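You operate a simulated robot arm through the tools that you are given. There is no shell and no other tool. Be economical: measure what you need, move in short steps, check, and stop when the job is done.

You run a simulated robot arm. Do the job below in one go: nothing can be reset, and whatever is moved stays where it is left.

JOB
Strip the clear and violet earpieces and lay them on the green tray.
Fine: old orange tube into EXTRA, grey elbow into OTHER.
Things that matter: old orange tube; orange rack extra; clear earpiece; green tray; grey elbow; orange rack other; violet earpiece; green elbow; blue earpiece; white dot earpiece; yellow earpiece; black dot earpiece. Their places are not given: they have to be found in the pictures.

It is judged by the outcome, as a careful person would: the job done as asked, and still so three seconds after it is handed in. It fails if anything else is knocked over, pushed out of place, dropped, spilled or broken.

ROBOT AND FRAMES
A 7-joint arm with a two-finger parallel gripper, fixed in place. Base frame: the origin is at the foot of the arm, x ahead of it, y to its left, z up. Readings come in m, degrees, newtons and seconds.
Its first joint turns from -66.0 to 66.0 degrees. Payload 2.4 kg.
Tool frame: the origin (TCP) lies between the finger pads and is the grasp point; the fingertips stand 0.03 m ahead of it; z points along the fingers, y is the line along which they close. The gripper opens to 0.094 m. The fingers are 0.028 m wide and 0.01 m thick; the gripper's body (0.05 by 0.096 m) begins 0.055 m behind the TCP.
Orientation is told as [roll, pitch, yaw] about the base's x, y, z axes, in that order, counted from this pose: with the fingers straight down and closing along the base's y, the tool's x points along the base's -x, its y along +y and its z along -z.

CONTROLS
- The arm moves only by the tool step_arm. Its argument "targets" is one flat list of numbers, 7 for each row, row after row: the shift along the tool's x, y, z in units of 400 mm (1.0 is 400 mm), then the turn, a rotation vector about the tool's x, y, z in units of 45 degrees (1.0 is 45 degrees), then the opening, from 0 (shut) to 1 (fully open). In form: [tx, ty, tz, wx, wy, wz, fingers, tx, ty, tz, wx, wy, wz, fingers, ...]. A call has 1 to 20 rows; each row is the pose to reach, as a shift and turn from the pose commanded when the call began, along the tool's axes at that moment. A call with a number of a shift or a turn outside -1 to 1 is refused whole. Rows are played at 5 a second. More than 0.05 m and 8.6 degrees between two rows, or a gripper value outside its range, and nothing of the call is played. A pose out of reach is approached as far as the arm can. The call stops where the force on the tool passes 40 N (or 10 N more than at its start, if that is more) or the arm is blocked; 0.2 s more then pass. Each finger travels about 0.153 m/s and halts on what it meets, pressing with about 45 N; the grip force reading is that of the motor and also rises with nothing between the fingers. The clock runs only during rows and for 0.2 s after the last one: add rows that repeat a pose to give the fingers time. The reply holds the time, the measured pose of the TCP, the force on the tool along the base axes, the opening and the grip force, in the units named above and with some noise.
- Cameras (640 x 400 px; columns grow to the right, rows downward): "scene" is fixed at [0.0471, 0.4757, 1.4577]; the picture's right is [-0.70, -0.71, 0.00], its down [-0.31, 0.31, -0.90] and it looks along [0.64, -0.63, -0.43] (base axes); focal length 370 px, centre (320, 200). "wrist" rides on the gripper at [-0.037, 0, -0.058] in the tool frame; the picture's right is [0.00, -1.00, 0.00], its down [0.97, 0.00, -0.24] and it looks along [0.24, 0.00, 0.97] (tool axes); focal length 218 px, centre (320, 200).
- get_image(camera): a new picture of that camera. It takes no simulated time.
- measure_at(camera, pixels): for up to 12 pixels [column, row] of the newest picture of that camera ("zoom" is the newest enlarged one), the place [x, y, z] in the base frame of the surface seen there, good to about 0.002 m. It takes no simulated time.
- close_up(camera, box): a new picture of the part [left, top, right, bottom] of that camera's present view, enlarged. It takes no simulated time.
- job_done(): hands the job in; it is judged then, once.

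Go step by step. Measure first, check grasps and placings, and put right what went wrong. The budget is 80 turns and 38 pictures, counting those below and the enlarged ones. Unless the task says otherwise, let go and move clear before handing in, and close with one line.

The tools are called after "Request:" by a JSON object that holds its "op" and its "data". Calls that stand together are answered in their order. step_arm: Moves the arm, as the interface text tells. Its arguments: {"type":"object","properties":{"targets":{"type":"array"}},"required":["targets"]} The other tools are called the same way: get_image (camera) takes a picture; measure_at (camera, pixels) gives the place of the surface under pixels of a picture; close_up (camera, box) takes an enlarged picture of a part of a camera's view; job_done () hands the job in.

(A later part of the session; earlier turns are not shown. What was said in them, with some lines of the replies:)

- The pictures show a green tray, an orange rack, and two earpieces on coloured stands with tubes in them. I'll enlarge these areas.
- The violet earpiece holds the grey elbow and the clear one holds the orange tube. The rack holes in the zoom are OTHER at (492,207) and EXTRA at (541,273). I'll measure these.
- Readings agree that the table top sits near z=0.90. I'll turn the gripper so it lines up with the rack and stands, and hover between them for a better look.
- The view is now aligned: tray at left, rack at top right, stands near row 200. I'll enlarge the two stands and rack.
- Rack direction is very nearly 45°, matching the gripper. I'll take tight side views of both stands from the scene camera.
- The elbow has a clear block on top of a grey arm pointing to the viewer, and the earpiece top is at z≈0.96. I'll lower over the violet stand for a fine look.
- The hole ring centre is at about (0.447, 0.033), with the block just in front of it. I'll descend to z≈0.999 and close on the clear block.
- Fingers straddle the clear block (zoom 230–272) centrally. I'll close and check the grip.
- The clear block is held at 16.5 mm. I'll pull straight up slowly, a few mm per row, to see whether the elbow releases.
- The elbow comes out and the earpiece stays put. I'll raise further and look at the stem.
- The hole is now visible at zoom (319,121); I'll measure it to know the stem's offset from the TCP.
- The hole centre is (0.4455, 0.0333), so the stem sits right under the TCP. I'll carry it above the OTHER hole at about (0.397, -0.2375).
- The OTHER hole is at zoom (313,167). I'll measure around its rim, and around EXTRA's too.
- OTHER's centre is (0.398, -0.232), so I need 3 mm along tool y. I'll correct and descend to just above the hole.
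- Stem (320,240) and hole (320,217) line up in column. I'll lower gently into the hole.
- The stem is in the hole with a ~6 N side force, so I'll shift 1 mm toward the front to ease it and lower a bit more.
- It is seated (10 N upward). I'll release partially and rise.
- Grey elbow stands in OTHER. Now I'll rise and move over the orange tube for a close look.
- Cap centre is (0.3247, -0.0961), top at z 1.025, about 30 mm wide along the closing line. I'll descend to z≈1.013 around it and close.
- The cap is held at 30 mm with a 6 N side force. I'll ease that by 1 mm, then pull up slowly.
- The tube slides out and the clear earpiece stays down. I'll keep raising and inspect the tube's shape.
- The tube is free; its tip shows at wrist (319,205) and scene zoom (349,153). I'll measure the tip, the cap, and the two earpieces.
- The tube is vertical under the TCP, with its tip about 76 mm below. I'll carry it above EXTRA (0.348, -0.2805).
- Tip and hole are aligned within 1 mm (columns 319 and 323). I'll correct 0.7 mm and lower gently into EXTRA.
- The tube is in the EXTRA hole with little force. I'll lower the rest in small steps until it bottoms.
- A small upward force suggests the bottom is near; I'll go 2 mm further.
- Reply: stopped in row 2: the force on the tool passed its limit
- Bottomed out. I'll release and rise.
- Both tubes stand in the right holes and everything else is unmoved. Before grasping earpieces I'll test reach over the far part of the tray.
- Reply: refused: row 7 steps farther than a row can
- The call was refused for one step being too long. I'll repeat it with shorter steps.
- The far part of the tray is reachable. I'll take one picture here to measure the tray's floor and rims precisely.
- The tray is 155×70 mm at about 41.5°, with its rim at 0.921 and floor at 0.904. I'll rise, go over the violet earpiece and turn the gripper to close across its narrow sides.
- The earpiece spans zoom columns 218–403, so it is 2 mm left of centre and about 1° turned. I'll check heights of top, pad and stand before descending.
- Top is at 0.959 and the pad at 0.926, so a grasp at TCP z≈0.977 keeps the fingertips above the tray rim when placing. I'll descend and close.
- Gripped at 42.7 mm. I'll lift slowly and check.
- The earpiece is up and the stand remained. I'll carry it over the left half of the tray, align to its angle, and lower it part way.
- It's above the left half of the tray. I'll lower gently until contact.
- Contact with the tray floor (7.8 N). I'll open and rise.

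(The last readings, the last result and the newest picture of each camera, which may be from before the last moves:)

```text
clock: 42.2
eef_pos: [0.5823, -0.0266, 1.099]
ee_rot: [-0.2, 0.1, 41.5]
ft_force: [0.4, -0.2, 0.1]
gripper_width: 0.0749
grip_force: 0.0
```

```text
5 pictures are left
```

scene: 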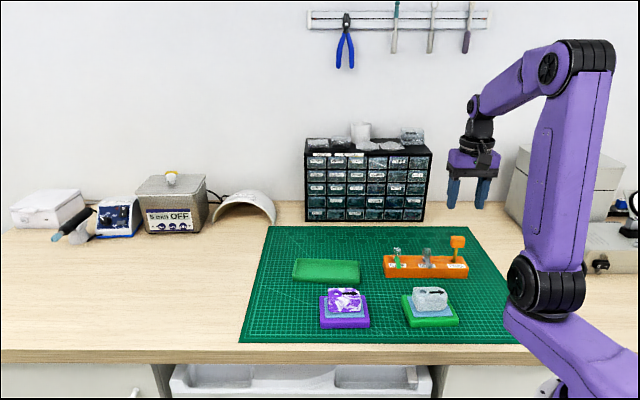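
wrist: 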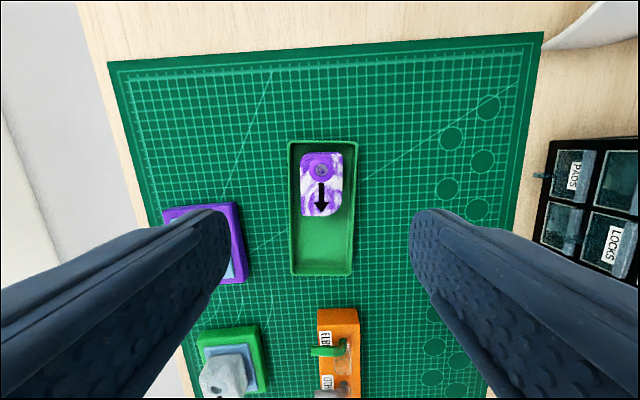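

Violet lies flat in the tray with room for the other. I'll move over the clear earpiece.

Request:
{"op": "step_arm", "data": {"targets": [0.1, 0.047, 0, 0, 0, -0.02, 0.8, 0.2, 0.094, 0, 0, 0, -0.04, 0.8, 0.3, 0.141, 0, 0, 0, -0.06, 0.8, 0.4, 0.188, 0, 0, 0, -0.08, 0.8, 0.5, 0.235, 0, 0, 0, -0.1, 0.8, 0.59, 0.278, 0, 0, 0, -0.11, 0.8, 0.634, 0.299, 0, 0, 0, -0.11, 0.8, 0.634, 0.299, 0, 0, 0, -0.11, 0.8]}}

Request:
{"op": "close_up", "data": {"camera": "wrist", "box": [240, 120, 400, 220]}}

Request:
{"op": "measure_at", "data": {"camera": "zoom", "pixels": [[240, 240], [395, 240], [320, 160], [320, 340], [225, 300], [400, 300], [410, 240], [230, 240], [420, 260], [320, 380]]}}

```text
clock: 44.0
eef_pos: [0.3137, -0.106, 1.098]
ee_rot: [-0.1, 0.0, 46.4]
ft_force: [-0.7, -0.1, 0.1]
gripper_width: 0.0755
grip_force: 0.1
```

```text
4.00 times, centred on (320, 170) of wrist
```

zoom: 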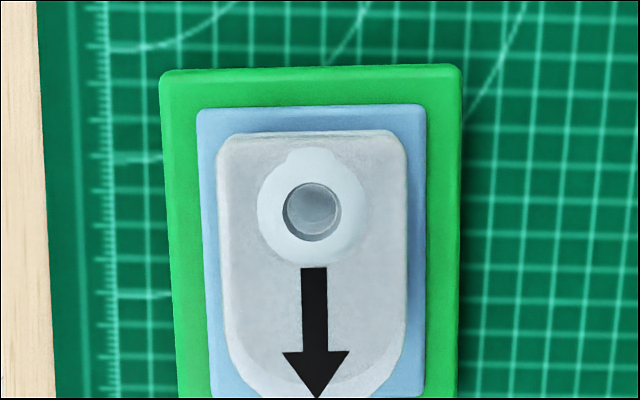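

```text
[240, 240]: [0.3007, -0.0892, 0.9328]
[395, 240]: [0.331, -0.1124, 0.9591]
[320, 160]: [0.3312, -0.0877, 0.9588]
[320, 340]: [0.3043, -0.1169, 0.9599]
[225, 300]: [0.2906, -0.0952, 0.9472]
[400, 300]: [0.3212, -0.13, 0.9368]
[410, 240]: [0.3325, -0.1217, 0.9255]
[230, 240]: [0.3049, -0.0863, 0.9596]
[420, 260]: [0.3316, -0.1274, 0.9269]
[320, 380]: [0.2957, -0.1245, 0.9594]
```

It spans columns 219–407 (centre 313) and is turned about 2° more. I'll correct, descend and close.

Request:
{"op": "step_arm", "data": {"targets": [0, 0.004, 0.1, 0, 0, -0.045, 0.8, 0, 0.004, 0.2, 0, 0, -0.045, 0.75, 0, 0.004, 0.28, 0, 0, -0.045, 0.7, 0, 0.004, 0.3025, 0, 0, -0.045, 0.65, 0, 0.004, 0.3025, 0, 0, -0.045, 0.55, 0, 0.004, 0.3025, 0, 0, -0.045, 0.48, 0, 0.004, 0.3025, 0, 0, -0.045, 0.4, 0, 0.004, 0.3025, 0, 0, -0.045, 0.3, 0, 0.004, 0.3025, 0, 0, -0.045, 0.3, 0, 0.004, 0.3025, 0, 0, -0.045, 0.3]}}

Request:
{"op": "step_arm", "data": {"targets": [0, 0, -0.005, 0, 0, 0, 0.3, 0, 0, -0.015, 0, 0, 0, 0.3, 0, 0, -0.03, 0, 0, 0, 0.3, 0, 0, -0.07, 0, 0, 0, 0.3, 0, 0, -0.14, 0, 0, 0, 0.3, 0, 0, -0.14, 0, 0, 0, 0.3]}}

Request:
{"op": "get_image", "data": {"camera": "scene"}}

```text
clock: 46.2
eef_pos: [0.3129, -0.1064, 0.9776]
ee_rot: [-0.3, 0.0, 48.4]
ft_force: [0.1, 0.6, -1.0]
gripper_width: 0.0428
grip_force: 45.0
```

```text
clock: 47.6
eef_pos: [0.3148, -0.1037, 1.0342]
ee_rot: [-0.2, -0.1, 48.4]
ft_force: [-0.2, 0.7, -0.6]
gripper_width: 0.0431
grip_force: 44.3
```

```text
3 pictures are left
```

scene: 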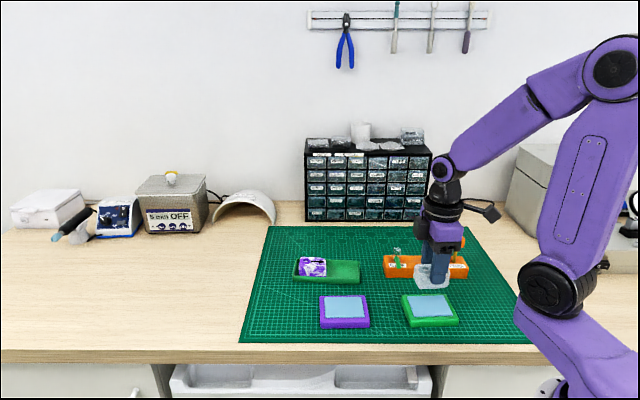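

The clear earpiece is held, and both stands are in place. I'll carry it over the right half of the tray.

Request:
{"op": "step_arm", "data": {"targets": [0, 0, -0.05, 0, 0, 0, 0.3, -0.08, -0.068, -0.05, 0, 0, 0.03, 0.3, -0.16, -0.137, -0.05, 0, 0, 0.06, 0.3, -0.24, -0.206, -0.05, 0, 0, 0.09, 0.3, -0.32, -0.275, -0.05, 0, 0, 0.12, 0.3, -0.38, -0.327, -0.05, 0, 0, 0.153, 0.3, -0.412, -0.3545, -0.05, 0, 0, 0.153, 0.3, -0.412, -0.3545, 0, 0, 0, 0.153, 0.3, -0.412, -0.3545, 0.07, 0, 0, 0.153, 0.3, -0.412, -0.3545, 0.13, 0, 0, 0.153, 0.3, -0.412, -0.3545, 0.13, 0, 0, 0.153, 0.3]}}

Request:
{"op": "close_up", "data": {"camera": "scene", "box": [280, 225, 400, 315]}}

```text
clock: 50.0
eef_pos: [0.5284, -0.0746, 0.9822]
ee_rot: [-0.2, -0.1, 41.6]
ft_force: [0.0, 0.0, -1.0]
gripper_width: 0.043
grip_force: 44.7
```

```text
4.44 times, centred on (340, 270) of scene
```

zoom: 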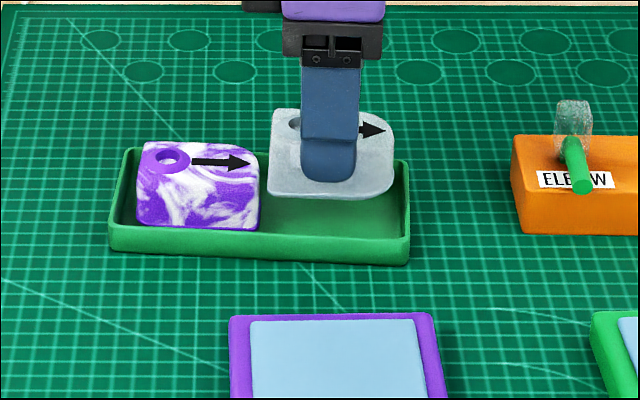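

Clear hangs over the right half with space to violet. I'll lower gently until contact.

Request:
{"op": "step_arm", "data": {"targets": [0, 0, 0.02, 0, 0, 0, 0.3, 0, 0, 0.04, 0, 0, 0, 0.3, 0, 0, 0.052, 0, 0, 0, 0.3, 0, 0, 0.058, 0, 0, 0, 0.3, 0, 0, 0.062, 0, 0, 0, 0.3, 0, 0, 0.066, 0, 0, 0, 0.3]}}

```text
clock: 51.4
eef_pos: [0.529, -0.0766, 0.9568]
ee_rot: [-0.2, -0.1, 41.5]
ft_force: [-4.0, -1.4, 18.0]
gripper_width: 0.0431
grip_force: 45.2
```

Firm contact with the tray floor (18 N). I'll ease up slightly, release and rise well clear.

Request:
{"op": "step_arm", "data": {"targets": [0, 0, -0.004, 0, 0, 0, 0.3, 0, 0, -0.004, 0, 0, 0, 0.5, 0, 0, -0.004, 0, 0, 0, 0.6, 0, 0, -0.004, 0, 0, 0, 0.6, 0, 0, -0.04, 0, 0, 0, 0.6, 0, 0, -0.12, 0, 0, 0, 0.6, 0, 0, -0.24, 0, 0, 0, 0.7, 0, 0, -0.36, 0, 0, 0, 0.7, 0, 0, -0.48, 0, 0, 0, 0.7, 0, 0, -0.48, 0, 0, 0, 0.7]}}

Request:
{"op": "close_up", "data": {"camera": "scene", "box": [280, 225, 490, 335]}}

```text
clock: 53.6
eef_pos: [0.5246, -0.0748, 1.1463]
ee_rot: [0.0, 0.0, 41.5]
ft_force: [-0.7, -0.3, -0.2]
gripper_width: 0.0659
grip_force: 0.0
```

```text
3.05 times, centred on (385, 280) of scene
```

zoom: 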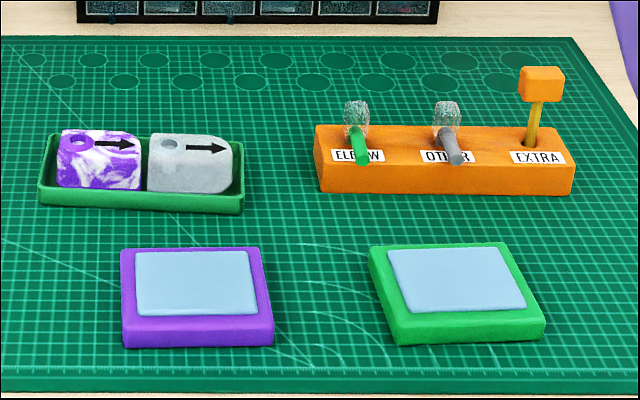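

The picture shows both earpieces lying flat in the tray, the grey elbow in OTHER and the orange tube in EXTRA. The rest is unmoved and the arm is clear, so I'm handing in.

Request:
{"op": "job_done", "data": {}}

```text
The job is handed in.
```

The job is handed in: the clear and violet earpieces are stripped and lying on the green tray, with the old orange tube in EXTRA and the grey elbow in OTHER.
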